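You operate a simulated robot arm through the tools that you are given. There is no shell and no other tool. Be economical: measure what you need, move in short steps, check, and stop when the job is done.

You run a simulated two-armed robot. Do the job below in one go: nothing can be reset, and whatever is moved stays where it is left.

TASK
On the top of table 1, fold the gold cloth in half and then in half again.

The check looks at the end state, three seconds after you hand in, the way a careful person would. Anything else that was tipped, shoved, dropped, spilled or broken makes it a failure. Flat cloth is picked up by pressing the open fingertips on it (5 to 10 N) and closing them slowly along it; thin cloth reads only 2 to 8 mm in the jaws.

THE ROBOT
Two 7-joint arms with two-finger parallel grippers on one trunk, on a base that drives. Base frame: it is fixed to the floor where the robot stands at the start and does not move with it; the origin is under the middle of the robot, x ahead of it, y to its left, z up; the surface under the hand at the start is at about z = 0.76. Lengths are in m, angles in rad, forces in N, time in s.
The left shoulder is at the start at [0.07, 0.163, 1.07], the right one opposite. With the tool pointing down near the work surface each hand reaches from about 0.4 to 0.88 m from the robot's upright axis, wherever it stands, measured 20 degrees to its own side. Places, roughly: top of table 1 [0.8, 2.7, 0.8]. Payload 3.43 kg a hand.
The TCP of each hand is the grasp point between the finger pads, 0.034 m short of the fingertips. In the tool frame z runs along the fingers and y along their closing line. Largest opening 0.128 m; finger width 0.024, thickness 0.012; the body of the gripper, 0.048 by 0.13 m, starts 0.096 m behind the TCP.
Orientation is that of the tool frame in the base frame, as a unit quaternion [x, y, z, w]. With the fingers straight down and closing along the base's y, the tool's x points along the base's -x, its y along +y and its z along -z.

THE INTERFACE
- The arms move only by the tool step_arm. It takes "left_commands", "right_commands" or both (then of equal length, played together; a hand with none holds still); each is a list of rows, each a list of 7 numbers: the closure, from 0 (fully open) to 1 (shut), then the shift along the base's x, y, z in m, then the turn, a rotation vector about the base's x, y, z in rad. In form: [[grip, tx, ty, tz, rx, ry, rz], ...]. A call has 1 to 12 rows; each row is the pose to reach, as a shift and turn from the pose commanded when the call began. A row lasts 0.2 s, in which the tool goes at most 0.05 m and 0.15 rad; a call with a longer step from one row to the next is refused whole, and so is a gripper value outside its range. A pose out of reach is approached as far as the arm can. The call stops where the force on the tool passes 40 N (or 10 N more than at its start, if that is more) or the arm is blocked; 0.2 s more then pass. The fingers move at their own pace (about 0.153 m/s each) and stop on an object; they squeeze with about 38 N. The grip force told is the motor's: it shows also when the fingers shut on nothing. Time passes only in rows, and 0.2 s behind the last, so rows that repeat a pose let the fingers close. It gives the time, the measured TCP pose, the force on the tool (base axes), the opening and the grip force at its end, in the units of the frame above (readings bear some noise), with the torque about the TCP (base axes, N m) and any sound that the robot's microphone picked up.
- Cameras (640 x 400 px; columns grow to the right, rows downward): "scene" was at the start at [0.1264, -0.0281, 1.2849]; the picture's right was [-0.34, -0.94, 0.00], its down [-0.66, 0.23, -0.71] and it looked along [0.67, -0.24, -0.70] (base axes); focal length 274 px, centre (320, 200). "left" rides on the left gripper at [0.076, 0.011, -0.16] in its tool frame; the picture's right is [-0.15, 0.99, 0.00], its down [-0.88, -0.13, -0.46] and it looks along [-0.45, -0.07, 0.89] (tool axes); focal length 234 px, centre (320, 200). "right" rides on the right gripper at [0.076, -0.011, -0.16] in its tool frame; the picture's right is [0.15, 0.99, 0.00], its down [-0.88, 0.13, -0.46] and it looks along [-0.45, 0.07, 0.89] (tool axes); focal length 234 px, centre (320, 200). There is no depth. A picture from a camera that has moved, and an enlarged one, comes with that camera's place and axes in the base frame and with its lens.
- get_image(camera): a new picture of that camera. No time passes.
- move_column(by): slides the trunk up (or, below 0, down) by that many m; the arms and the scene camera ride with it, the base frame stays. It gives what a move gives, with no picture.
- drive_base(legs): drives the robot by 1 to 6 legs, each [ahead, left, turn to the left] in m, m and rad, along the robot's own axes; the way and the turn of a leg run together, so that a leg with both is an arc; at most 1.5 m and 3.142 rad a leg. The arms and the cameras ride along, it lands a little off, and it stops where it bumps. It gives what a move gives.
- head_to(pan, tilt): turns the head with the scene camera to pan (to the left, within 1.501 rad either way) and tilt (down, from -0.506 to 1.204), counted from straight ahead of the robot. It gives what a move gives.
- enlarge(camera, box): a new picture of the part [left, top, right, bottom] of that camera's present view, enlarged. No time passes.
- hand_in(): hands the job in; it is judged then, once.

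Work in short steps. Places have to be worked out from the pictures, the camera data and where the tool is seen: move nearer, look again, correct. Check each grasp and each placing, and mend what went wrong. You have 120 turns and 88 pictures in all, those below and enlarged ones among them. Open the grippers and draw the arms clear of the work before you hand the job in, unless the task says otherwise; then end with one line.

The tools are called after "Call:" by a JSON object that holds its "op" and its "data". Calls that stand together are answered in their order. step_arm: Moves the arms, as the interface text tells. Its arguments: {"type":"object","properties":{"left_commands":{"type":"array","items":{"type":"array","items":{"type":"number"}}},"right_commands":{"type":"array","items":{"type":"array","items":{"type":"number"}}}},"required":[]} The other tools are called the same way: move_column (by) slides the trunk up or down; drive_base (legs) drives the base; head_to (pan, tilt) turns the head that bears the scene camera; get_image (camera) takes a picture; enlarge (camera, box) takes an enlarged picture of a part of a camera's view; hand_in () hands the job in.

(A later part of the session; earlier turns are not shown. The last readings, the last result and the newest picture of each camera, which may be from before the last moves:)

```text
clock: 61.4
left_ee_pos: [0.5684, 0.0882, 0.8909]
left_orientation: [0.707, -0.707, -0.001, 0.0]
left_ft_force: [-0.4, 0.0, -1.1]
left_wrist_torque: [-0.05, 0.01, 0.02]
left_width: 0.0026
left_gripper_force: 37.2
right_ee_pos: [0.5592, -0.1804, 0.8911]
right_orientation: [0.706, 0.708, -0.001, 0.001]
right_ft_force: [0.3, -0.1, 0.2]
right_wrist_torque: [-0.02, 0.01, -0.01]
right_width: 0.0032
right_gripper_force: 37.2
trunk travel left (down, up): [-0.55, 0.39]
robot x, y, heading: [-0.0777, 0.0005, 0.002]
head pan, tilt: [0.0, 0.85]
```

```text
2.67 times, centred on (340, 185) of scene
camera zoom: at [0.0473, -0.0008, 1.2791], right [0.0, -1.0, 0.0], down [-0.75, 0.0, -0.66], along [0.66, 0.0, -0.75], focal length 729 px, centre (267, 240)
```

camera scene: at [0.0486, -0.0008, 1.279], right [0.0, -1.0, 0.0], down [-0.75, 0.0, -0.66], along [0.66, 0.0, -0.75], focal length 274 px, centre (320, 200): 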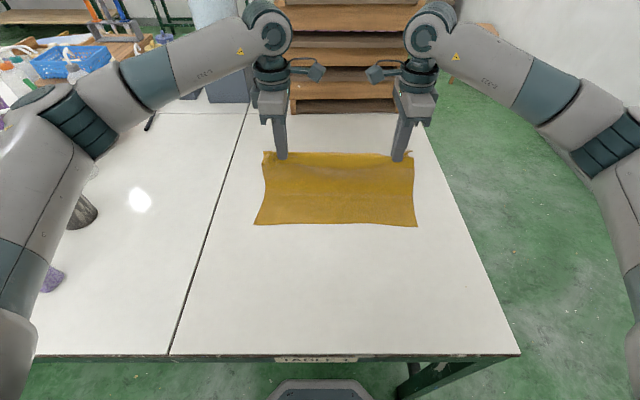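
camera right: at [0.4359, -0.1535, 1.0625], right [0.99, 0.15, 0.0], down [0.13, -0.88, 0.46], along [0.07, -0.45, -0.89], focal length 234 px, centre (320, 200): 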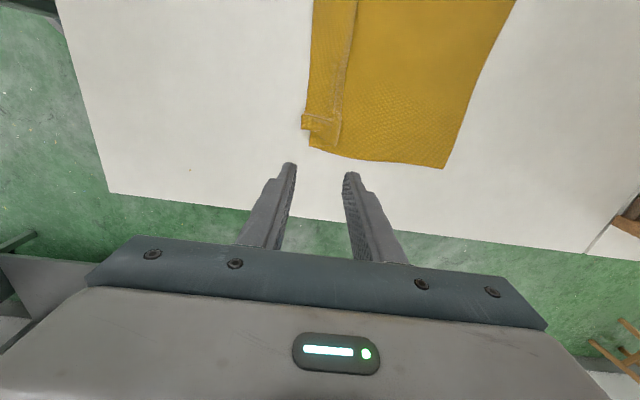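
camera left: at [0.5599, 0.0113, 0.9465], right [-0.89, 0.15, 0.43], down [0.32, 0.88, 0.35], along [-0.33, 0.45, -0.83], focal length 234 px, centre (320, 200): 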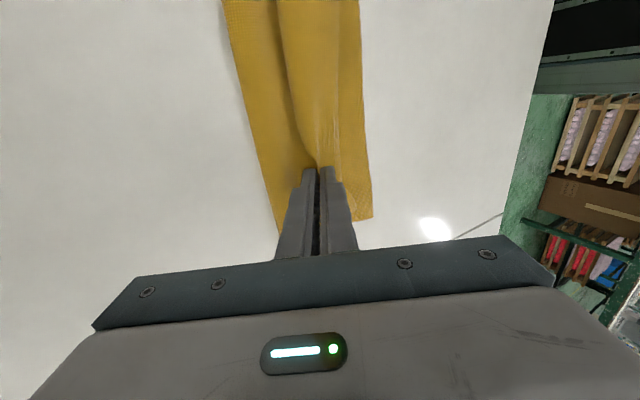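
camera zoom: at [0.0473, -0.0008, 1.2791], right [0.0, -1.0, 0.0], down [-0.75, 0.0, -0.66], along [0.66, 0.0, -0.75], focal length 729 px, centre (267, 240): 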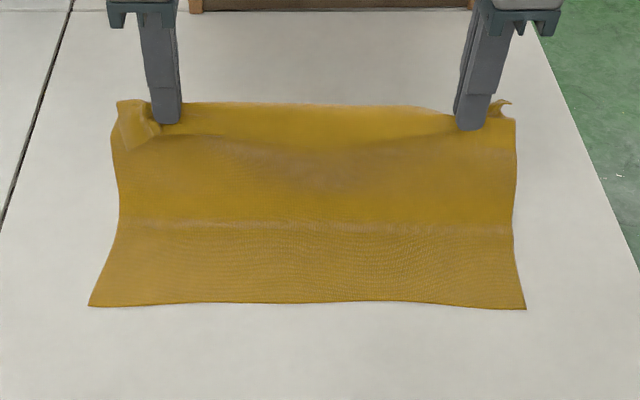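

The cloth leaves the table too early, at x≈0.53. I'll lay it further forward first, then bring it back in the arc and set it down without overshooting backwards.

Call:
{"op": "step_arm", "data": {"left_commands": [[1, 0.03, 0, -0.02, 0, 0, 0], [1, 0.06, 0, -0.05, 0, 0, 0], [1, 0.03, 0, -0.022, 0, 0, 0], [1, -0.0016, 0, -0.0122, 0, 0.1, 0], [1, -0.0282, 0, -0.0187, 0, 0.2, 0], [1, -0.044, 0, -0.0298, 0, 0.33, 0], [1, -0.0532, 0, -0.0444, 0, 0.45, 0], [1, -0.0507, 0, -0.0602, 0, 0.5, 0], [1, -0.0452, 0, -0.076, 0, 0.55, 0], [1, -0.0422, 0, -0.087, 0, 0.55, 0]], "right_commands": [[1, 0.03, 0, -0.02, 0, 0, 0], [1, 0.06, 0, -0.05, 0, 0, 0], [1, 0.03, 0, -0.022, 0, 0, 0], [1, -0.0016, 0, -0.0122, 0, 0.1, 0], [1, -0.0282, 0, -0.0187, 0, 0.2, 0], [1, -0.044, 0, -0.0298, 0, 0.33, 0], [1, -0.0532, 0, -0.0444, 0, 0.45, 0], [1, -0.0507, 0, -0.0602, 0, 0.5, 0], [1, -0.0452, 0, -0.076, 0, 0.55, 0], [1, -0.0422, 0, -0.087, 0, 0.55, 0]]}}

Call:
{"op": "enlarge", "data": {"camera": "scene", "box": [220, 110, 460, 260]}}

Call:
{"op": "get_image", "data": {"camera": "left"}}

```text
clock: 63.6
left_ee_pos: [0.5258, 0.0888, 0.8032]
left_orientation: [-0.68, 0.681, 0.194, -0.192]
left_ft_force: [0.3, 0.2, 0.4]
left_wrist_torque: [0.03, -0.02, 0.0]
left_width: 0.0026
left_gripper_force: 37.3
right_ee_pos: [0.5174, -0.1793, 0.8018]
right_orientation: [0.679, 0.682, -0.193, -0.192]
right_ft_force: [0.3, 0.2, 0.5]
right_wrist_torque: [0.0, -0.04, -0.01]
right_width: 0.003
right_gripper_force: 37.4
trunk travel left (down, up): [-0.55, 0.39]
robot x, y, heading: [-0.0826, 0.003, -0.0]
head pan, tilt: [0.0, 0.85]
```

```text
2.67 times, centred on (340, 185) of scene
camera zoom: at [0.0478, -0.0008, 1.2791], right [0.0, -1.0, 0.0], down [-0.75, 0.0, -0.66], along [0.66, 0.0, -0.75], focal length 729 px, centre (267, 240)
```

zoom: 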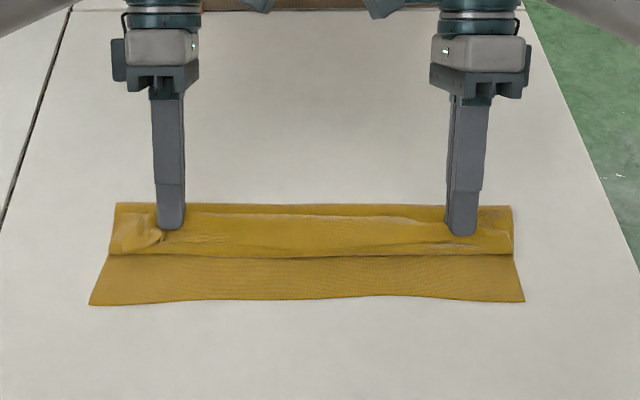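

```text
35 pictures are left
camera left: at [0.6008, 0.0116, 0.9443], right [-0.84, 0.15, 0.52], down [0.35, 0.88, 0.32], along [-0.41, 0.45, -0.79], focal length 234 px, centre (320, 200)
```

left: 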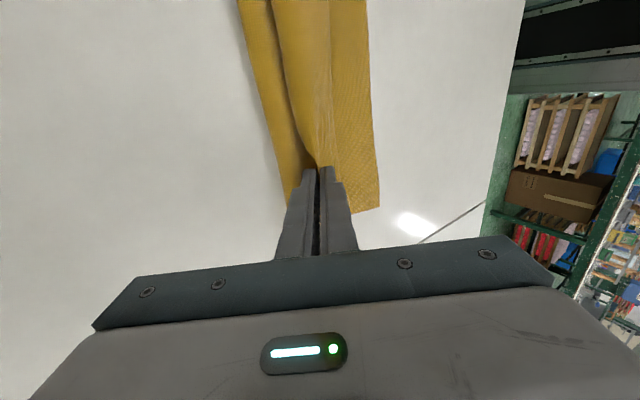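

The crease is now at x≈0.551, with some slack under the held line and the flap edge at 0.48. I'll slide the hands toward the robot just above the surface to pull the top layer taut onto the lower edge.

Call:
{"op": "step_arm", "data": {"left_commands": [[1, -0.008, 0, 0.002, 0, 0, 0], [1, -0.018, 0, 0.003, 0, 0, 0], [1, -0.028, 0, 0.002, 0, 0, 0], [1, -0.038, 0, 0, 0, 0, 0], [1, -0.044, 0, -0.003, 0, 0, 0], [1, -0.044, 0, -0.005, 0, 0, 0]], "right_commands": [[1, -0.008, 0, 0.002, 0, 0, 0], [1, -0.018, 0, 0.003, 0, 0, 0], [1, -0.028, 0, 0.002, 0, 0, 0], [1, -0.038, 0, 0, 0, 0, 0], [1, -0.042, 0, -0.002, 0, 0, 0], [1, -0.042, 0, -0.003, 0, 0, 0]]}}

Call:
{"op": "enlarge", "data": {"camera": "scene", "box": [220, 110, 460, 260]}}

```text
clock: 65.0
left_ee_pos: [0.4818, 0.0886, 0.7986]
left_orientation: [-0.68, 0.681, 0.193, -0.193]
left_ft_force: [0.7, 0.4, 2.6]
left_wrist_torque: [0.02, 0.0, 0.01]
left_width: 0.0026
left_gripper_force: 36.8
right_ee_pos: [0.4755, -0.1793, 0.7994]
right_orientation: [0.679, 0.682, -0.194, -0.191]
right_ft_force: [0.5, -1.1, 1.0]
right_wrist_torque: [-0.02, -0.08, 0.01]
right_width: 0.0027
right_gripper_force: 37.7
trunk travel left (down, up): [-0.55, 0.39]
robot x, y, heading: [-0.0785, 0.0011, 0.004]
head pan, tilt: [0.0, 0.85]
```

```text
2.67 times, centred on (340, 185) of scene
camera zoom: at [0.0477, -0.0009, 1.2791], right [0.0, -1.0, 0.0], down [-0.75, 0.0, -0.66], along [0.66, 0.0, -0.75], focal length 729 px, centre (267, 240)
```

zoom: 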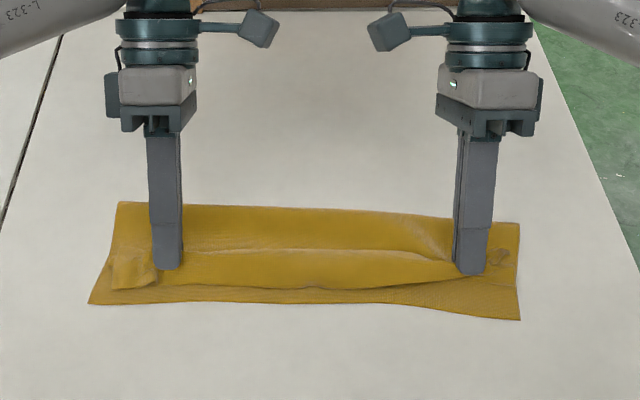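

The top layer is now spread, with its edge about 1.5 cm from the lower edge and the pinched ridge still to relax. I'll release gently and withdraw along the fingers.

Call:
{"op": "step_arm", "data": {"left_commands": [[0.95, 0, 0, 0, 0, 0, 0], [0.88, 0, 0, 0.001, 0, 0, 0], [0.82, 0, 0, 0.002, 0, 0, 0], [0.78, 0.0, 0, 0.004, 0, 0, 0], [0.78, 0.01, 0, 0.02, 0, 0, 0], [0.78, 0.028, 0, 0.05, 0, 0, 0], [0.78, 0.045, 0, 0.085, 0, -0.1, 0], [0.78, 0.045, 0.02, 0.11, 0, -0.22, 0], [0.78, 0.045, 0.02, 0.13, 0, -0.36, 0], [0.78, 0.045, 0.02, 0.13, 0, -0.48, 0], [0.78, 0.045, 0.02, 0.13, 0, -0.55, 0]], "right_commands": [[0.95, 0, 0, 0, 0, 0, 0], [0.88, 0, 0, 0.001, 0, 0, 0], [0.82, 0, 0, 0.002, 0, 0, 0], [0.78, 0.0, 0, 0.004, 0, 0, 0], [0.78, 0.01, 0, 0.02, 0, 0, 0], [0.78, 0.028, 0, 0.05, 0, 0, 0], [0.78, 0.045, 0, 0.085, 0, -0.1, 0], [0.78, 0.045, -0.02, 0.11, 0, -0.22, 0], [0.78, 0.045, -0.02, 0.13, 0, -0.36, 0], [0.78, 0.045, -0.02, 0.13, 0, -0.48, 0], [0.78, 0.045, -0.02, 0.13, 0, -0.55, 0]]}}

Call:
{"op": "enlarge", "data": {"camera": "scene", "box": [240, 140, 432, 260]}}

```text
clock: 67.4
left_ee_pos: [0.5252, 0.1084, 0.9288]
left_orientation: [0.708, -0.707, 0.0, 0.0]
left_ft_force: [-0.8, 0.1, 0.8]
left_wrist_torque: [0.01, -0.03, 0.01]
left_width: 0.0283
left_gripper_force: 0.0
right_ee_pos: [0.5189, -0.1987, 0.9299]
right_orientation: [0.706, 0.708, 0.0, 0.002]
right_ft_force: [-0.8, -0.6, 0.1]
right_wrist_torque: [-0.01, -0.01, -0.02]
right_width: 0.0279
right_gripper_force: 0.1
trunk travel left (down, up): [-0.55, 0.39]
robot x, y, heading: [-0.0782, 0.0034, 0.006]
head pan, tilt: [0.0, 0.85]
```

```text
3.33 times, centred on (336, 200) of scene
camera zoom: at [0.0475, -0.0008, 1.2791], right [0.0, -1.0, 0.0], down [-0.75, 0.0, -0.66], along [0.66, 0.0, -0.75], focal length 912 px, centre (267, 200)
```

zoom: 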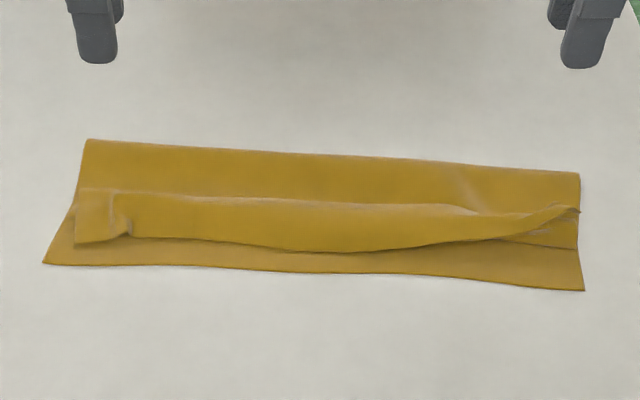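

There's still a pleat: its fold line is at x≈0.49 and the top edge at about 0.457, so I didn't pull far enough. I'll pinch that fold line again at y=0.06 and -0.11 and draw it back until the top layer is flat.

Call:
{"op": "step_arm", "data": {"left_commands": [[0.81, -0.02, -0.02, -0.04, 0, 0, 0], [0.81, -0.045, -0.048, -0.075, 0, 0, 0], [0.81, -0.045, -0.048, -0.105, 0, 0, 0], [0.81, -0.045, -0.048, -0.12, 0, 0, 0], [0.81, -0.045, -0.048, -0.12, 0, 0, 0]], "right_commands": [[0.81, -0.02, 0.04, -0.02, 0, 0, 0], [0.81, -0.041, 0.08, -0.04, 0, 0, 0], [0.81, -0.041, 0.0885, -0.085, 0, 0, 0], [0.81, -0.041, 0.0885, -0.12, 0, 0, 0], [0.81, -0.041, 0.0885, -0.12, 0, 0, 0]]}}

Call:
{"op": "enlarge", "data": {"camera": "left", "box": [180, 40, 440, 240]}}

Call:
{"op": "enlarge", "data": {"camera": "right", "box": [200, 40, 460, 240]}}

```text
refused: row 2 steps farther than a row can; nothing moved
```

```text
2.00 times, centred on (310, 140) of left
camera zoom: at [0.5162, 0.0312, 1.0878], right [-0.99, 0.15, 0.0], down [0.13, 0.88, 0.46], along [0.07, 0.45, -0.89], focal length 468 px, centre (340, 320)
```

zoom: 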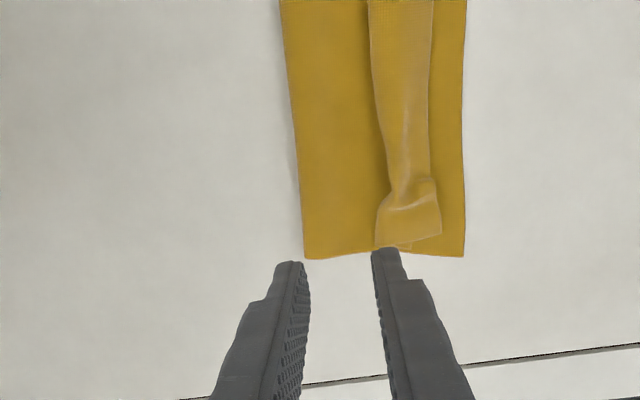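

```text
2.00 times, centred on (330, 140) of right
camera zoom: at [0.5077, -0.1241, 1.089], right [0.99, 0.15, 0.0], down [0.13, -0.88, 0.46], along [0.07, -0.45, -0.89], focal length 468 px, centre (300, 320)
```

zoom: 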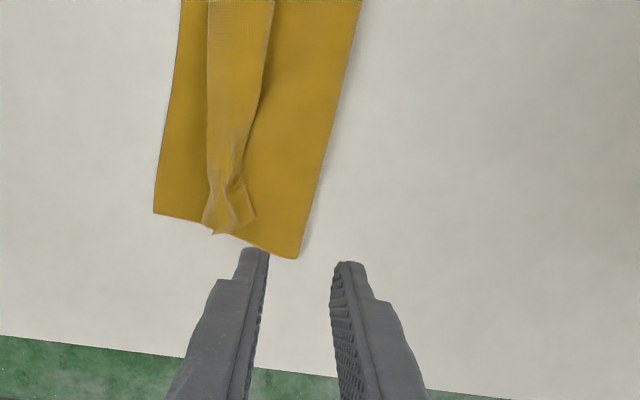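

The pleat keeps forming because of where I hold it. A better way is to grip the clean lower near edge with the fingers closing along y, hang the whole cloth from it so the pleats fall out, then lay it down and bring it back. I'll turn the hands back and go above that edge.

Call:
{"op": "step_arm", "data": {"left_commands": [[0.73, -0.01, 0.001, -0.005, 0, 0, -0.135], [0.73, -0.02, 0.002, -0.01, 0, 0, -0.27], [0.73, -0.03, 0.004, -0.015, 0, 0, -0.4], [0.73, -0.04, 0.006, -0.02, 0, 0, -0.53], [0.73, -0.05, 0.008, -0.025, 0, 0, -0.66], [0.73, -0.06, 0.01, -0.03, 0, 0, -0.79], [0.73, -0.07, 0.012, -0.035, 0, 0, -0.92], [0.73, -0.079, 0.013, -0.04, 0, 0, -1.05], [0.73, -0.079, 0.013, -0.045, 0, 0, -1.18], [0.73, -0.079, 0.013, -0.05, 0, 0, -1.31], [0.73, -0.079, 0.013, -0.06, 0, 0, -1.44], [0.73, -0.079, 0.013, -0.069, 0, 0, -1.571]], "right_commands": [[0.73, -0.01, 0.001, -0.005, 0, 0, 0.135], [0.73, -0.02, 0.002, -0.01, 0, 0, 0.27], [0.73, -0.03, 0.004, -0.015, 0, 0, 0.4], [0.73, -0.04, 0.006, -0.02, 0, 0, 0.53], [0.73, -0.05, 0.008, -0.025, 0, 0, 0.66], [0.73, -0.06, 0.01, -0.03, 0, 0, 0.79], [0.73, -0.07, 0.012, -0.035, 0, 0, 0.92], [0.73, -0.08, 0.014, -0.04, 0, 0, 1.05], [0.73, -0.085, 0.015, -0.045, 0, 0, 1.18], [0.73, -0.085, 0.015, -0.05, 0, 0, 1.31], [0.73, -0.085, 0.015, -0.06, 0, 0, 1.44], [0.73, -0.085, 0.015, -0.07, 0, 0, 1.571]]}}

Call:
{"op": "enlarge", "data": {"camera": "left", "box": [200, 100, 440, 250]}}

Call:
{"op": "enlarge", "data": {"camera": "right", "box": [200, 100, 440, 250]}}

```text
clock: 70.0
left_ee_pos: [0.4469, 0.121, 0.8582]
left_orientation: [0.002, 1.0, 0.002, 0.001]
left_ft_force: [-0.1, 0.2, 0.1]
left_wrist_torque: [0.02, 0.02, -0.04]
left_width: 0.0345
left_gripper_force: 0.1
right_ee_pos: [0.4354, -0.1844, 0.8591]
right_orientation: [-0.004, 1.0, 0.0, 0.0]
right_ft_force: [0.8, -0.1, -0.1]
right_wrist_torque: [0.01, -0.01, 0.0]
right_width: 0.0345
right_gripper_force: 0.1
trunk travel left (down, up): [-0.55, 0.39]
robot x, y, heading: [-0.0792, 0.0004, -0.002]
head pan, tilt: [0.0, 0.85]
```

```text
2.67 times, centred on (320, 175) of left
camera zoom: at [0.373, 0.1319, 1.0186], right [0.15, 0.99, 0.0], down [0.88, -0.13, 0.46], along [0.45, -0.07, -0.89], focal length 624 px, centre (320, 267)
```

zoom: 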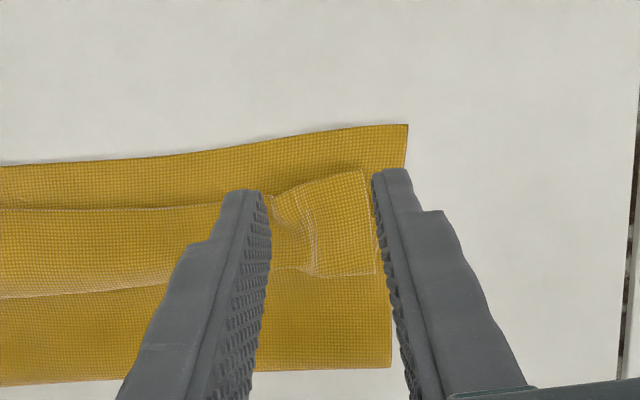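

```text
2.67 times, centred on (320, 175) of right
camera zoom: at [0.359, -0.197, 1.0186], right [-0.15, 0.99, 0.0], down [0.88, 0.14, 0.46], along [0.45, 0.07, -0.89], focal length 624 px, centre (320, 267)
```

zoom: 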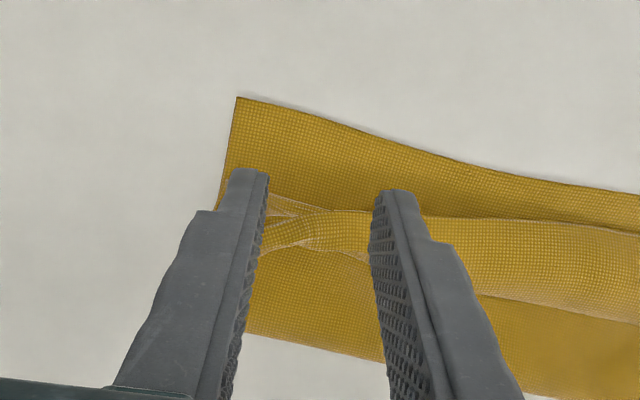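

The fingers sit right above the exposed single-layer strip (left x 0.441–0.46, right x 0.42–0.46). I'll lower to contact.

Call:
{"op": "step_arm", "data": {"left_commands": [[0.73, 0.001, 0, -0.03, 0, 0, 0], [0.73, 0.001, 0, -0.055, 0, 0, 0], [0.73, 0.001, 0, -0.061, 0, 0, 0], [0.73, 0.001, 0, -0.063, 0, 0, 0], [0.73, 0.001, 0, -0.063, 0, 0, 0]], "right_commands": [[0.73, -0.001, 0, -0.03, 0, 0, 0], [0.73, -0.001, 0, -0.055, 0, 0, 0], [0.73, -0.001, 0, -0.061, 0, 0, 0], [0.73, -0.001, 0, -0.063, 0, 0, 0], [0.73, -0.001, 0, -0.063, 0, 0, 0]]}}

```text
clock: 71.2
left_ee_pos: [0.4487, 0.1211, 0.7967]
left_orientation: [0.001, 1.0, 0.001, 0.001]
left_ft_force: [-0.1, 0.5, 0.7]
left_wrist_torque: [-0.01, -0.01, -0.03]
left_width: 0.0344
left_gripper_force: 0.0
right_ee_pos: [0.4347, -0.1847, 0.7963]
right_orientation: [-0.001, 1.0, 0.0, 0.001]
right_ft_force: [0.8, 0.2, -0.3]
right_wrist_torque: [-0.02, 0.02, 0.0]
right_width: 0.0344
right_gripper_force: 0.0
trunk travel left (down, up): [-0.55, 0.39]
robot x, y, heading: [-0.0779, -0.0012, 0.001]
head pan, tilt: [0.0, 0.85]
```

Call:
{"op": "step_arm", "data": {"left_commands": [[0.73, 0, 0, -0.001, 0, 0, 0], [0.73, 0, 0, -0.0016, 0, 0, 0], [0.73, 0, 0, -0.0016, 0, 0, 0]], "right_commands": [[0.73, 0, 0, -0.001, 0, 0, 0], [0.73, 0, 0, -0.0016, 0, 0, 0], [0.73, 0, 0, -0.0016, 0, 0, 0]]}}

```text
clock: 72.0
left_ee_pos: [0.4488, 0.1216, 0.7958]
left_orientation: [0.0, 1.0, 0.001, 0.001]
left_ft_force: [0.8, 1.1, 9.5]
left_wrist_torque: [0.12, -0.1, -0.02]
left_width: 0.0345
left_gripper_force: 0.1
right_ee_pos: [0.4335, -0.1855, 0.7959]
right_orientation: [-0.002, 1.0, 0.001, 0.001]
right_ft_force: [1.2, -0.6, 2.0]
right_wrist_torque: [0.0, 0.0, 0.04]
right_width: 0.0348
right_gripper_force: 0.1
trunk travel left (down, up): [-0.55, 0.39]
robot x, y, heading: [-0.0776, 0.0005, 0.001]
head pan, tilt: [0.0, 0.85]
```

The left presses at 9.5 N and the right at 2 N. I'll add a touch on the right and close slowly.

Call:
{"op": "step_arm", "data": {"left_commands": [[0.73, 0, 0, 0, 0, 0, 0], [0.76, 0, 0, 0, 0, 0, 0], [0.79, 0, 0, 0, 0, 0, 0], [0.82, 0, 0, 0, 0, 0, 0], [0.85, 0, 0, 0, 0, 0, 0], [0.88, 0, 0, 0, 0, 0, 0], [0.91, 0, 0, 0, 0, 0, 0], [0.94, 0, 0, 0, 0, 0, 0], [0.97, 0, 0, 0, 0, 0, 0], [1, 0, 0, 0, 0, 0, 0], [1, 0, 0, 0, 0, 0, 0]], "right_commands": [[0.73, 0, 0, -0.0008, 0, 0, 0], [0.76, 0, 0, -0.0008, 0, 0, 0], [0.79, 0, 0, -0.0008, 0, 0, 0], [0.82, 0, 0, -0.0008, 0, 0, 0], [0.85, 0, 0, -0.0008, 0, 0, 0], [0.88, 0, 0, -0.0008, 0, 0, 0], [0.91, 0, 0, -0.0008, 0, 0, 0], [0.94, 0, 0, -0.0008, 0, 0, 0], [0.97, 0, 0, -0.0008, 0, 0, 0], [1, 0, 0, -0.0008, 0, 0, 0], [1, 0, 0, -0.0008, 0, 0, 0]]}}

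```text
clock: 74.4
left_ee_pos: [0.4473, 0.1203, 0.7953]
left_orientation: [0.0, 1.0, 0.002, 0.002]
left_ft_force: [0.0, -6.5, 10.0]
left_wrist_torque: [-0.23, -0.04, -0.08]
left_width: 0.002
left_gripper_force: 36.9
right_ee_pos: [0.4323, -0.1835, 0.7962]
right_orientation: [-0.002, 1.0, -0.001, 0.001]
right_ft_force: [0.9, 6.3, 14.1]
right_wrist_torque: [0.16, -0.03, 0.02]
right_width: 0.002
right_gripper_force: 36.5
trunk travel left (down, up): [-0.55, 0.39]
robot x, y, heading: [-0.0818, -0.0017, 0.002]
head pan, tilt: [0.0, 0.85]
```

Both jaws read 2.0 mm, which is a good single-layer grip. I'll lift high so the cloth hangs free and unfolds.

Call:
{"op": "step_arm", "data": {"left_commands": [[1, 0, -0.002, 0.02, 0, 0, 0], [1, 0, -0.004, 0.055, 0, 0, 0], [1, 0, -0.004, 0.09, 0, 0, 0], [1, 0, -0.004, 0.125, 0, 0, 0], [1, 0, -0.004, 0.16, 0, 0, 0], [1, 0, -0.004, 0.195, 0, 0, 0], [1, 0, -0.004, 0.23, 0, 0, 0], [1, 0, -0.004, 0.265, 0, 0, 0], [1, 0, -0.004, 0.3, 0, 0, 0], [1, 0, -0.004, 0.32, 0, 0, 0], [1, 0, -0.004, 0.32, 0, 0, 0]], "right_commands": [[1, 0.002, 0.002, 0.02, 0, 0, 0], [1, 0.005, 0.004, 0.055, 0, 0, 0], [1, 0.01, 0.004, 0.09, 0, 0, 0], [1, 0.014, 0.004, 0.125, 0, 0, 0], [1, 0.014, 0.004, 0.16, 0, 0, 0], [1, 0.014, 0.004, 0.195, 0, 0, 0], [1, 0.014, 0.004, 0.23, 0, 0, 0], [1, 0.014, 0.004, 0.265, 0, 0, 0], [1, 0.014, 0.004, 0.3, 0, 0, 0], [1, 0.014, 0.004, 0.32, 0, 0, 0], [1, 0.014, 0.004, 0.32, 0, 0, 0]]}}

Call:
{"op": "get_image", "data": {"camera": "scene"}}

```text
clock: 76.8
left_ee_pos: [0.4497, 0.1157, 1.1138]
left_orientation: [0.0, 1.0, 0.002, 0.0]
left_ft_force: [-0.7, -1.2, -0.4]
left_wrist_torque: [0.01, 0.05, -0.01]
left_width: 0.0021
left_gripper_force: 36.7
right_ee_pos: [0.4488, -0.1794, 1.1141]
right_orientation: [-0.002, 1.0, 0.0, 0.0]
right_ft_force: [0.2, 0.4, -0.3]
right_wrist_torque: [0.02, 0.02, 0.03]
right_width: 0.0021
right_gripper_force: 36.6
trunk travel left (down, up): [-0.55, 0.39]
robot x, y, heading: [-0.0838, -0.0017, 0.001]
head pan, tilt: [0.0, 0.85]
```

```text
28 pictures are left
camera scene: at [0.0485, -0.0008, 1.2789], right [0.0, -1.0, 0.0], down [-0.75, 0.0, -0.66], along [0.66, 0.0, -0.75], focal length 274 px, centre (320, 200)
```

scene: 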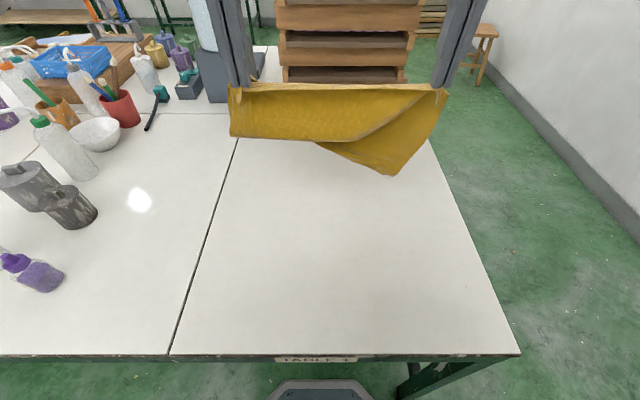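

The left jaws caught both layers' left corners while the right holds only the lower layer. That helps: the left side is already folded evenly and only the right corner of the other layer hangs loose. I'll move forward and lay it down drawing back, so the crease lies far and the loose corner ends on top.

Call:
{"op": "step_arm", "data": {"left_commands": [[1, 0.03, 0, -0.02, 0, 0, 0], [1, 0.065, 0, -0.045, 0, 0, 0], [1, 0.1, 0, -0.07, 0, 0, 0], [1, 0.135, 0, -0.095, 0, 0, 0], [1, 0.15, 0, -0.125, 0, 0, 0], [1, 0.14, 0, -0.15, 0, 0, 0], [1, 0.12, 0, -0.18, 0, 0, 0], [1, 0.09, 0, -0.21, 0, 0, 0], [1, 0.06, 0, -0.24, 0, 0, 0], [1, 0.03, 0, -0.27, 0, 0, 0], [1, 0.01, 0, -0.295, 0, 0, 0], [1, 0.0, 0, -0.31, 0, 0, 0]], "right_commands": [[1, 0.03, 0, -0.02, 0, 0, 0], [1, 0.065, 0, -0.045, 0, 0, 0], [1, 0.1, 0, -0.07, 0, 0, 0], [1, 0.135, 0, -0.095, 0, 0, 0], [1, 0.15, 0, -0.125, 0, 0, 0], [1, 0.14, 0, -0.15, 0, 0, 0], [1, 0.12, 0, -0.18, 0, 0, 0], [1, 0.09, 0, -0.21, 0, 0, 0], [1, 0.06, 0, -0.24, 0, 0, 0], [1, 0.03, 0, -0.27, 0, 0, 0], [1, 0.01, 0, -0.295, 0, 0, 0], [1, 0.0, 0, -0.31, 0, 0, 0]]}}

Call:
{"op": "enlarge", "data": {"camera": "scene", "box": [220, 110, 460, 260]}}

```text
clock: 79.4
left_ee_pos: [0.4479, 0.1184, 0.8041]
left_orientation: [0.001, 1.0, 0.0, 0.001]
left_ft_force: [0.9, -1.8, -0.1]
left_wrist_torque: [-0.03, 0.0, 0.01]
left_width: 0.0022
left_gripper_force: 36.6
right_ee_pos: [0.4483, -0.1802, 0.8034]
right_orientation: [-0.001, 1.0, 0.0, 0.001]
right_ft_force: [0.5, 1.1, -0.1]
right_wrist_torque: [0.01, 0.02, 0.03]
right_width: 0.0018
right_gripper_force: 36.5
trunk travel left (down, up): [-0.55, 0.39]
robot x, y, heading: [-0.079, 0.0001, -0.0]
head pan, tilt: [0.0, 0.85]
```

```text
2.67 times, centred on (340, 185) of scene
camera zoom: at [0.048, -0.0007, 1.2791], right [0.0, -1.0, 0.0], down [-0.75, 0.0, -0.66], along [0.66, 0.0, -0.75], focal length 729 px, centre (267, 240)
```

zoom: 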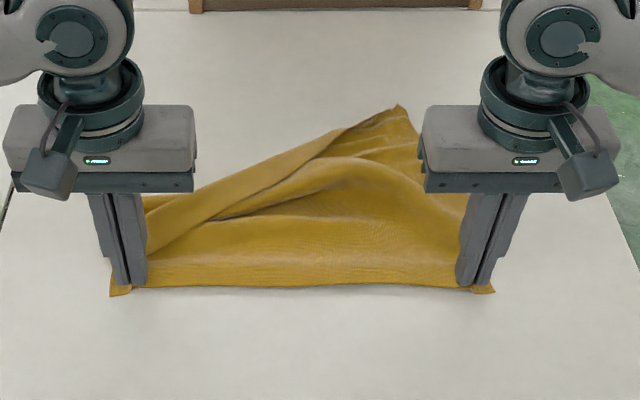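

The near edge now lies flat and the loose corner is at the far right, at about (0.707, -0.15). The left jaws still pinch both left corners. I'll release the left and regrip only the single-layer near edge further in (y≈0.055) while the right keeps holding.

Call:
{"op": "step_arm", "data": {"left_commands": [[0.95, 0, 0, -0.003, 0, 0, 0], [0.85, 0, 0, -0.003, 0, 0, 0], [0.73, 0, 0, 0, 0, 0, 0], [0.73, 0, 0, 0.02, 0, 0, 0], [0.73, 0.004, -0.02, 0.04, 0, 0, 0], [0.73, 0.01, -0.06, 0.04, 0, 0, 0], [0.73, 0.01, -0.063, 0.015, 0, 0, 0], [0.73, 0.01, -0.063, 0.003, 0, 0, 0], [0.73, 0.01, -0.063, 0.003, 0, 0, 0]], "right_commands": [[1, 0, 0, -0.004, 0, 0, 0], [1, 0, 0, -0.004, 0, 0, 0], [1, 0, 0, -0.004, 0, 0, 0], [1, 0, 0, -0.004, 0, 0, 0], [1, 0, 0, -0.004, 0, 0, 0], [1, 0, 0, -0.004, 0, 0, 0], [1, 0, 0, -0.004, 0, 0, 0], [1, 0, 0, -0.004, 0, 0, 0], [1, 0, 0, -0.004, 0, 0, 0]]}}

Call:
{"op": "get_image", "data": {"camera": "left"}}

```text
clock: 81.4
left_ee_pos: [0.458, 0.0538, 0.8068]
left_orientation: [0.0, 1.0, 0.002, 0.001]
left_ft_force: [1.0, 0.6, -0.4]
left_wrist_torque: [-0.01, -0.03, 0.01]
left_width: 0.0345
left_gripper_force: 0.0
right_ee_pos: [0.4484, -0.1797, 0.7999]
right_orientation: [-0.002, 1.0, 0.001, 0.001]
right_ft_force: [0.2, -0.2, 0.3]
right_wrist_torque: [-0.01, 0.01, 0.01]
right_width: 0.0021
right_gripper_force: 36.6
trunk travel left (down, up): [-0.55, 0.39]
robot x, y, heading: [-0.0808, 0.0002, 0.003]
head pan, tilt: [0.0, 0.85]
```

```text
26 pictures are left
camera left: at [0.3833, 0.0648, 0.9664], right [0.15, 0.99, 0.0], down [0.88, -0.13, 0.46], along [0.45, -0.06, -0.89], focal length 234 px, centre (320, 200)
```

left: 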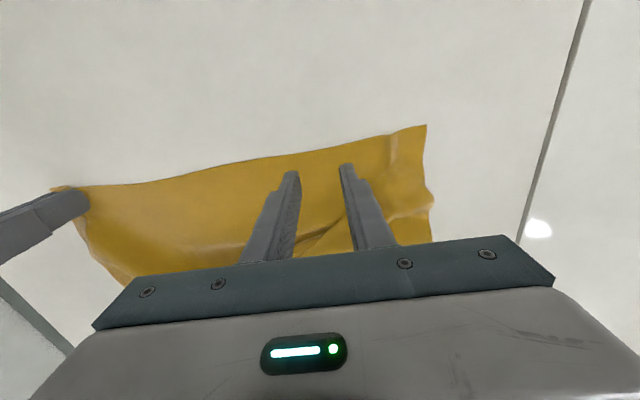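

Releasing let the upper corner slip back to x≈0.5, so the near left corner (0.43, 0.149) is single-layer again. I'll move to y≈0.112 and press there.

Call:
{"op": "step_arm", "data": {"left_commands": [[0.73, -0.004, 0.02, 0.02, 0, 0, 0], [0.73, -0.013, 0.058, 0.02, 0, 0, 0], [0.73, -0.014, 0.06, 0, 0, 0, 0], [0.73, -0.014, 0.06, -0.01, 0, 0, 0], [0.73, -0.014, 0.06, -0.0115, 0, 0, 0], [0.73, -0.014, 0.06, -0.0115, 0, 0, 0]]}}

```text
clock: 82.8
left_ee_pos: [0.4438, 0.1143, 0.7963]
left_orientation: [0.001, 1.0, 0.001, 0.001]
left_ft_force: [0.1, -0.2, 0.2]
left_wrist_torque: [0.0, -0.03, -0.01]
left_width: 0.0348
left_gripper_force: 0.1
right_ee_pos: [0.4482, -0.1812, 0.8012]
right_orientation: [-0.002, 1.0, 0.001, 0.001]
right_ft_force: [-0.1, 0.1, -0.1]
right_wrist_torque: [-0.05, 0.0, -0.01]
right_width: 0.0022
right_gripper_force: 36.4
trunk travel left (down, up): [-0.55, 0.39]
robot x, y, heading: [-0.0781, 0.0019, -0.0]
head pan, tilt: [0.0, 0.85]
```

Call:
{"op": "step_arm", "data": {"left_commands": [[0.73, 0, 0, -0.001, 0, 0, 0], [0.73, 0, 0, -0.0017, 0, 0, 0], [0.76, 0, 0, -0.0017, 0, 0, 0], [0.79, 0, 0, -0.0017, 0, 0, 0], [0.82, 0, 0, -0.0017, 0, 0, 0], [0.85, 0, 0, -0.0017, 0, 0, 0], [0.88, 0, 0, -0.0017, 0, 0, 0], [0.91, 0, 0, -0.0017, 0, 0, 0], [0.94, 0, 0, -0.0017, 0, 0, 0], [0.97, 0, 0, -0.0017, 0, 0, 0], [1, 0, 0, -0.0017, 0, 0, 0], [1, 0, 0, -0.0017, 0, 0, 0]]}}

```text
clock: 85.4
left_ee_pos: [0.4444, 0.1145, 0.7937]
left_orientation: [0.001, 1.0, 0.001, 0.001]
left_ft_force: [0.7, -3.2, 15.3]
left_wrist_torque: [-0.08, 0.02, -0.07]
left_width: 0.0025
left_gripper_force: 37.1
right_ee_pos: [0.4476, -0.1805, 0.8003]
right_orientation: [-0.001, 1.0, -0.001, 0.001]
right_ft_force: [-0.3, 2.9, -1.1]
right_wrist_torque: [0.1, -0.01, -0.02]
right_width: 0.002
right_gripper_force: 36.7
trunk travel left (down, up): [-0.55, 0.39]
robot x, y, heading: [-0.0766, 0.0035, 0.001]
head pan, tilt: [0.0, 0.85]
```

The left now reads 2.5 mm. I'll lift both high and see how it hangs.

Call:
{"op": "step_arm", "data": {"left_commands": [[1, 0, -0.002, 0.02, 0, 0, 0], [1, 0, -0.002, 0.055, 0, 0, 0], [1, 0, -0.002, 0.09, 0, 0, 0], [1, 0, -0.002, 0.125, 0, 0, 0], [1, 0, -0.002, 0.16, 0, 0, 0], [1, 0, -0.002, 0.195, 0, 0, 0], [1, 0, -0.002, 0.23, 0, 0, 0], [1, 0, -0.002, 0.265, 0, 0, 0], [1, 0, -0.002, 0.3, 0, 0, 0], [1, 0, -0.002, 0.326, 0, 0, 0], [1, 0, -0.002, 0.326, 0, 0, 0]], "right_commands": [[1, 0, 0.002, 0.02, 0, 0, 0], [1, 0, 0.002, 0.055, 0, 0, 0], [1, 0, 0.002, 0.09, 0, 0, 0], [1, 0, 0.002, 0.125, 0, 0, 0], [1, 0, 0.002, 0.16, 0, 0, 0], [1, 0, 0.002, 0.195, 0, 0, 0], [1, 0, 0.002, 0.23, 0, 0, 0], [1, 0, 0.002, 0.265, 0, 0, 0], [1, 0, 0.002, 0.3, 0, 0, 0], [1, 0, 0.002, 0.32, 0, 0, 0], [1, 0, 0.002, 0.32, 0, 0, 0]]}}

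Call:
{"op": "get_image", "data": {"camera": "scene"}}

```text
clock: 87.8
left_ee_pos: [0.4449, 0.1123, 1.12]
left_orientation: [0.0, 1.0, 0.002, -0.001]
left_ft_force: [0.6, 0.0, -0.8]
left_wrist_torque: [-0.03, 0.03, -0.04]
left_width: 0.0023
left_gripper_force: 37.2
right_ee_pos: [0.4495, -0.1788, 1.1202]
right_orientation: [-0.002, 1.0, 0.001, -0.001]
right_ft_force: [-0.3, 1.4, 0.2]
right_wrist_torque: [0.02, 0.01, -0.01]
right_width: 0.0016
right_gripper_force: 36.9
trunk travel left (down, up): [-0.55, 0.39]
robot x, y, heading: [-0.0792, -0.0009, 0.001]
head pan, tilt: [0.0, 0.85]
```

```text
25 pictures are left
camera scene: at [0.0487, -0.0008, 1.2789], right [0.0, -1.0, 0.0], down [-0.75, 0.0, -0.66], along [0.66, 0.0, -0.75], focal length 274 px, centre (320, 200)
```

scene: 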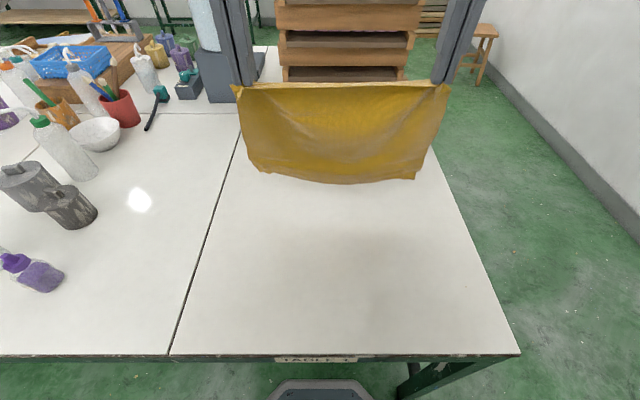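

It hangs as a full open sheet, held at both near-edge corners. The stiff grip makes it sag forward, so I'll tilt the hands so the cloth hangs straighter before laying the lower half.

Call:
{"op": "step_arm", "data": {"left_commands": [[1, 0, 0, 0, 0, 0.13, 0], [1, -0.005, 0, 0, 0, 0.26, 0], [1, -0.01, 0, 0, 0, 0.39, 0], [1, -0.015, 0, 0, 0, 0.52, 0], [1, -0.018, 0, 0, 0, 0.65, 0], [1, -0.02, 0, 0, 0, 0.78, 0], [1, -0.02, 0, 0, 0, 0.78, 0]], "right_commands": [[1, 0, 0, 0, 0, 0.13, 0], [1, -0.005, 0, 0, 0, 0.26, 0], [1, -0.01, 0, 0, 0, 0.39, 0], [1, -0.015, 0, 0, 0, 0.52, 0], [1, -0.018, 0, 0, 0, 0.65, 0], [1, -0.02, 0, 0, 0, 0.78, 0], [1, -0.02, 0, 0, 0, 0.78, 0]]}}

Call:
{"op": "get_image", "data": {"camera": "scene"}}

```text
clock: 89.4
left_ee_pos: [0.4266, 0.1105, 1.1211]
left_orientation: [0.001, 0.925, 0.0, -0.38]
left_ft_force: [0.2, -0.9, 0.0]
left_wrist_torque: [0.0, 0.02, -0.03]
left_width: 0.0021
left_gripper_force: 37.4
right_ee_pos: [0.4287, -0.1781, 1.1227]
right_orientation: [-0.002, 0.925, 0.002, -0.379]
right_ft_force: [0.1, 0.5, 0.4]
right_wrist_torque: [0.03, 0.01, -0.01]
right_width: 0.0021
right_gripper_force: 35.7
trunk travel left (down, up): [-0.55, 0.39]
robot x, y, heading: [-0.0806, -0.0041, -0.004]
head pan, tilt: [0.0, 0.85]
```

```text
24 pictures are left
camera scene: at [0.0483, -0.0013, 1.279], right [0.0, -1.0, 0.0], down [-0.75, 0.0, -0.66], along [0.66, 0.0, -0.75], focal length 274 px, centre (320, 200)
```

scene: 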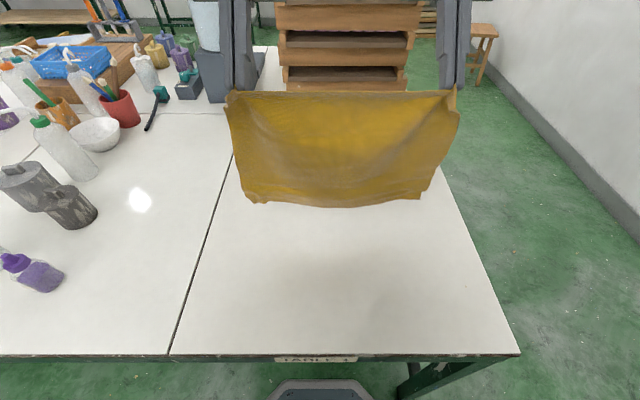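

It now hangs nearly vertical, with the bottom edge at about z 0.83. I'll lower while moving forward so the bottom edge trails and the lower half lies down.

Call:
{"op": "step_arm", "data": {"left_commands": [[1, 0, 0, -0.03, 0, 0, 0], [1, 0.02, 0, -0.05, 0, 0, 0], [1, 0.06, 0, -0.068, 0, 0, 0], [1, 0.1, 0, -0.085, 0, 0, 0], [1, 0.125, 0, -0.105, 0, 0, 0], [1, 0.145, 0, -0.125, 0, 0, 0], [1, 0.165, 0, -0.145, 0, 0, 0], [1, 0.185, 0, -0.165, 0, 0, 0], [1, 0.205, 0, -0.185, 0, 0, 0], [1, 0.22, 0, -0.2, 0, 0, 0]], "right_commands": [[1, 0, 0, -0.03, 0, 0, 0], [1, 0.02, 0, -0.05, 0, 0, 0], [1, 0.06, 0, -0.068, 0, 0, 0], [1, 0.1, 0, -0.085, 0, 0, 0], [1, 0.125, 0, -0.105, 0, 0, 0], [1, 0.145, 0, -0.125, 0, 0, 0], [1, 0.165, 0, -0.145, 0, 0, 0], [1, 0.185, 0, -0.165, 0, 0, 0], [1, 0.205, 0, -0.185, 0, 0, 0], [1, 0.22, 0, -0.2, 0, 0, 0]]}}

Call:
{"op": "get_image", "data": {"camera": "scene"}}

```text
clock: 91.6
left_ee_pos: [0.5601, 0.1175, 0.9218]
left_orientation: [0.001, 0.925, 0.001, -0.379]
left_ft_force: [0.1, -5.6, 0.0]
left_wrist_torque: [-0.15, 0.03, 0.1]
left_width: 0.0026
left_gripper_force: 37.0
left hand out of reach, approached as far as the arm can: row 4, 5, 6, 7, 8, 9, 10
right_ee_pos: [0.5652, -0.1792, 0.9175]
right_orientation: [-0.003, 0.926, 0.001, -0.377]
right_ft_force: [-0.5, 4.1, -0.7]
right_wrist_torque: [0.11, -0.01, -0.17]
right_width: 0.0021
right_gripper_force: 36.5
right hand out of reach, approached as far as the arm can: row 4, 5, 6, 7, 8, 9, 10
trunk travel left (down, up): [-0.55, 0.39]
robot x, y, heading: [-0.0815, -0.0036, -0.0]
head pan, tilt: [0.0, 0.85]
```

```text
23 pictures are left
camera scene: at [0.0485, -0.0007, 1.279], right [0.0, -1.0, 0.0], down [-0.75, 0.0, -0.66], along [0.66, 0.0, -0.75], focal length 274 px, centre (320, 200)
```

scene: 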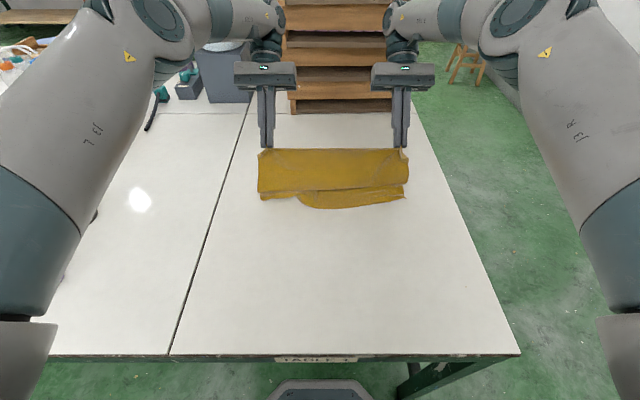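

The tilted reach ran out at x≈0.56, so the lower half bunched a little. I'll reduce the tilt and move further forward to draw it out flat.

Call:
{"op": "step_arm", "data": {"left_commands": [[1, 0.01, 0, 0.015, 0, -0.13, 0], [1, 0.025, 0, 0.02, 0, -0.26, 0], [1, 0.045, 0, 0.015, 0, -0.38, 0], [1, 0.065, 0, 0.005, 0, -0.48, 0], [1, 0.085, 0, -0.005, 0, -0.48, 0], [1, 0.095, 0, -0.01, 0, -0.48, 0], [1, 0.095, 0, -0.01, 0, -0.48, 0]], "right_commands": [[1, 0.01, 0, 0.018, 0, -0.13, 0], [1, 0.025, 0, 0.024, 0, -0.26, 0], [1, 0.045, 0, 0.019, 0, -0.38, 0], [1, 0.065, 0, 0.009, 0, -0.48, 0], [1, 0.083, 0, -0.001, 0, -0.48, 0], [1, 0.091, 0, -0.006, 0, -0.48, 0], [1, 0.091, 0, -0.006, 0, -0.48, 0]]}}

Call:
{"op": "enlarge", "data": {"camera": "scene", "box": [220, 80, 460, 230]}}

```text
clock: 93.2
left_ee_pos: [0.656, 0.1168, 0.911]
left_orientation: [0.001, 0.989, 0.001, -0.149]
left_ft_force: [1.3, -4.7, -0.9]
left_wrist_torque: [-0.14, 0.0, -0.01]
left_width: 0.0024
left_gripper_force: 37.1
right_ee_pos: [0.6559, -0.1779, 0.9141]
right_orientation: [-0.002, 0.989, -0.001, -0.148]
right_ft_force: [-0.3, 4.8, -0.1]
right_wrist_torque: [0.13, -0.01, -0.05]
right_width: 0.0016
right_gripper_force: 36.7
trunk travel left (down, up): [-0.55, 0.39]
robot x, y, heading: [-0.0797, -0.0043, 0.001]
head pan, tilt: [0.0, 0.85]
```

```text
2.67 times, centred on (340, 155) of scene
camera zoom: at [0.0479, -0.0007, 1.279], right [0.0, -1.0, 0.0], down [-0.75, 0.0, -0.66], along [0.66, 0.0, -0.75], focal length 729 px, centre (267, 320)
```

zoom: 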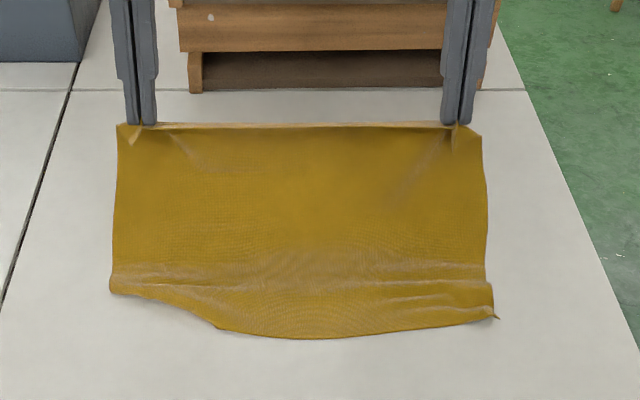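

The lower half is mostly out, but its left bottom corner is tucked under. I'll drag forward 5 cm so the trailing edge straightens.

Call:
{"op": "step_arm", "data": {"left_commands": [[1, 0.015, 0.001, 0.01, 0, -0.05, 0], [1, 0.035, 0.001, 0.015, 0, -0.1, 0], [1, 0.055, 0.001, 0.015, 0, -0.15, 0], [1, 0.07, 0.001, 0.01, 0, -0.15, 0], [1, 0.07, 0.001, 0.01, 0, -0.15, 0]], "right_commands": [[1, 0.015, -0.001, 0.01, 0, -0.05, 0], [1, 0.035, -0.001, 0.013, 0, -0.1, 0], [1, 0.055, -0.001, 0.013, 0, -0.15, 0], [1, 0.07, -0.001, 0.008, 0, -0.15, 0], [1, 0.07, -0.001, 0.008, 0, -0.15, 0]]}}

Call:
{"op": "enlarge", "data": {"camera": "scene", "box": [220, 80, 460, 230]}}

```text
clock: 94.4
left_ee_pos: [0.7076, 0.1173, 0.9268]
left_orientation: [0.001, 0.997, 0.002, -0.074]
left_ft_force: [0.4, -6.3, -0.6]
left_wrist_torque: [-0.21, 0.0, 0.0]
left_width: 0.0023
left_gripper_force: 37.1
left hand out of reach, approached as far as the arm can: row 4, 5
right_ee_pos: [0.7154, -0.1812, 0.9229]
right_orientation: [-0.001, 0.997, 0.001, -0.075]
right_ft_force: [-0.8, 6.6, 0.7]
right_wrist_torque: [0.23, 0.04, -0.02]
right_width: 0.0019
right_gripper_force: 36.9
right hand out of reach, approached as far as the arm can: row 4, 5
trunk travel left (down, up): [-0.55, 0.39]
robot x, y, heading: [-0.0802, -0.0004, -0.001]
head pan, tilt: [0.0, 0.85]
```

```text
2.67 times, centred on (340, 155) of scene
camera zoom: at [0.0481, -0.0016, 1.279], right [0.0, -1.0, 0.0], down [-0.75, 0.0, -0.66], along [0.66, 0.0, -0.75], focal length 729 px, centre (267, 320)
```

zoom: 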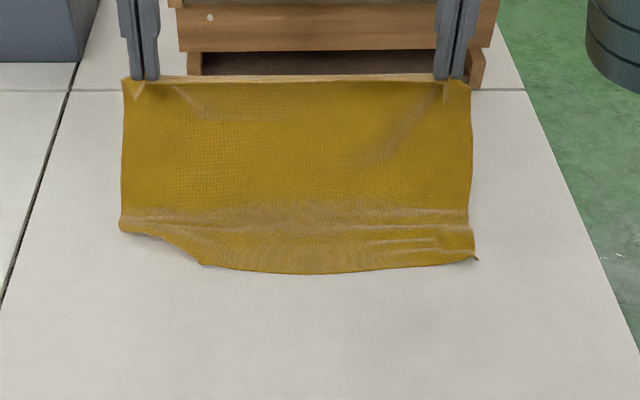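

The corner stays tucked and I'm at the end of my reach. I'll lift the sheet back to the hanging pose nearer me and redo the laying with a longer forward run-up.

Call:
{"op": "step_arm", "data": {"left_commands": [[1, -0.01, 0, 0.035, 0, 0.05, 0], [1, -0.03, 0, 0.07, 0, 0.12, 0], [1, -0.065, 0, 0.105, 0, 0.19, 0], [1, -0.105, 0, 0.135, 0, 0.27, 0], [1, -0.145, 0, 0.16, 0, 0.35, 0], [1, -0.19, 0, 0.178, 0, 0.43, 0], [1, -0.235, 0, 0.178, 0, 0.51, 0], [1, -0.28, 0, 0.178, 0, 0.58, 0], [1, -0.3236, 0, 0.178, 0, 0.63, 0], [1, -0.3236, 0, 0.178, 0, 0.63, 0], [1, -0.3236, 0, 0.178, 0, 0.63, 0]], "right_commands": [[1, -0.01, 0, 0.035, 0, 0.05, 0], [1, -0.03, 0, 0.07, 0, 0.12, 0], [1, -0.065, 0, 0.105, 0, 0.19, 0], [1, -0.105, 0, 0.135, 0, 0.27, 0], [1, -0.145, 0, 0.16, 0, 0.35, 0], [1, -0.19, 0, 0.182, 0, 0.43, 0], [1, -0.235, 0, 0.182, 0, 0.51, 0], [1, -0.282, 0, 0.182, 0, 0.58, 0], [1, -0.331, 0, 0.182, 0, 0.63, 0], [1, -0.3314, 0, 0.182, 0, 0.63, 0], [1, -0.3314, 0, 0.182, 0, 0.63, 0]]}}

Call:
{"op": "get_image", "data": {"camera": "scene"}}

```text
clock: 96.8
left_ee_pos: [0.3834, 0.1185, 1.1048]
left_orientation: [0.001, 0.925, 0.001, -0.379]
left_ft_force: [-0.1, -8.4, 0.5]
left_wrist_torque: [-0.2, -0.04, 0.11]
left_width: 0.0022
left_gripper_force: 37.1
left hand out of reach, approached as far as the arm can: row 1, 2
right_ee_pos: [0.3821, -0.1799, 1.1062]
right_orientation: [-0.002, 0.925, 0.0, -0.38]
right_ft_force: [0.2, 6.3, 0.2]
right_wrist_torque: [0.18, -0.02, -0.17]
right_width: 0.0019
right_gripper_force: 36.4
right hand out of reach, approached as far as the arm can: row 1, 2
trunk travel left (down, up): [-0.55, 0.39]
robot x, y, heading: [-0.0794, 0.0011, -0.006]
head pan, tilt: [0.0, 0.85]
```

```text
20 pictures are left
camera scene: at [0.0477, -0.0009, 1.2791], right [0.0, -1.0, 0.0], down [-0.75, 0.0, -0.66], along [0.66, 0.0, -0.75], focal length 274 px, centre (320, 200)
```

scene: 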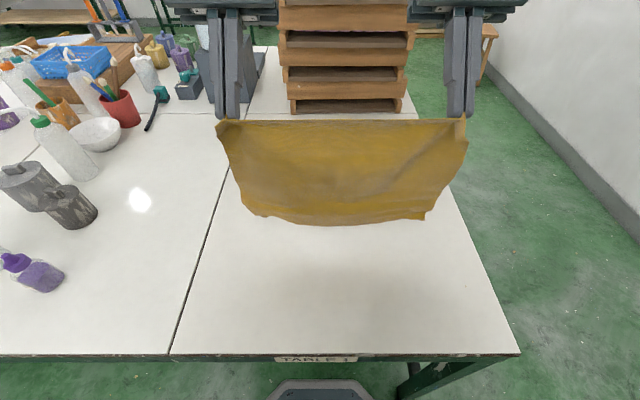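

It's hanging again. I'll run the longer forward sweep, easing the sideways tension slightly.

Call:
{"op": "step_arm", "data": {"left_commands": [[1, 0.04, -0.002, -0.01, 0, 0, 0], [1, 0.085, -0.003, -0.025, 0, 0, 0], [1, 0.13, -0.003, -0.045, 0, 0, 0], [1, 0.17, -0.003, -0.065, 0, 0, 0], [1, 0.202, -0.003, -0.082, 0, -0.12, 0], [1, 0.229, -0.003, -0.105, 0, -0.24, 0], [1, 0.25, -0.003, -0.128, 0, -0.36, 0], [1, 0.266, -0.003, -0.152, 0, -0.48, 0], [1, 0.281, -0.003, -0.172, 0, -0.48, 0], [1, 0.291, -0.003, -0.177, 0, -0.48, 0], [1, 0.291, -0.003, -0.177, 0, -0.48, 0]], "right_commands": [[1, 0.04, 0.002, -0.01, 0, 0, 0], [1, 0.085, 0.003, -0.025, 0, 0, 0], [1, 0.13, 0.003, -0.045, 0, 0, 0], [1, 0.17, 0.003, -0.065, 0, 0, 0], [1, 0.202, 0.003, -0.082, 0, -0.12, 0], [1, 0.229, 0.003, -0.105, 0, -0.24, 0], [1, 0.25, 0.003, -0.128, 0, -0.36, 0], [1, 0.266, 0.003, -0.152, 0, -0.48, 0], [1, 0.281, 0.003, -0.172, 0, -0.48, 0], [1, 0.291, 0.003, -0.177, 0, -0.48, 0], [1, 0.291, 0.003, -0.177, 0, -0.48, 0]]}}

Call:
{"op": "enlarge", "data": {"camera": "scene", "box": [220, 80, 460, 230]}}

```text
clock: 99.2
left_ee_pos: [0.6741, 0.117, 0.9279]
left_orientation: [-0.001, 0.989, 0.001, -0.148]
left_ft_force: [0.2, -1.8, -1.1]
left_wrist_torque: [-0.07, -0.01, 0.0]
left_width: 0.0023
left_gripper_force: 36.8
left hand out of reach, approached as far as the arm can: row 3, 4, 5, 6
right_ee_pos: [0.6738, -0.1761, 0.9295]
right_orientation: [-0.002, 0.989, 0.0, -0.149]
right_ft_force: [-0.4, 1.6, -0.4]
right_wrist_torque: [0.08, 0.0, -0.03]
right_width: 0.0019
right_gripper_force: 36.6
right hand out of reach, approached as far as the arm can: row 3, 4, 5, 6
trunk travel left (down, up): [-0.55, 0.39]
robot x, y, heading: [-0.0768, -0.0018, -0.001]
head pan, tilt: [0.0, 0.85]
```

```text
2.67 times, centred on (340, 155) of scene
camera zoom: at [0.048, -0.0006, 1.279], right [0.0, -1.0, 0.0], down [-0.75, 0.0, -0.66], along [0.66, 0.0, -0.75], focal length 729 px, centre (267, 320)
```

zoom: 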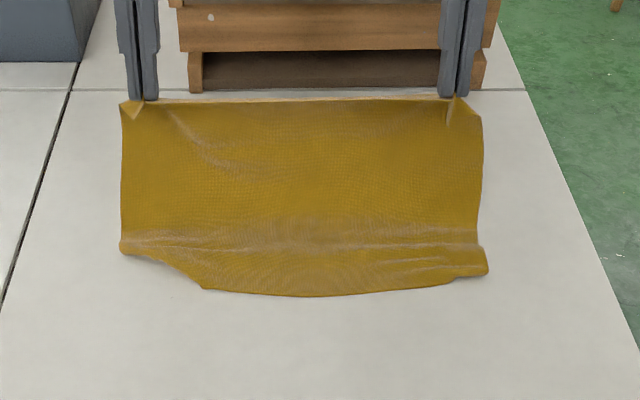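

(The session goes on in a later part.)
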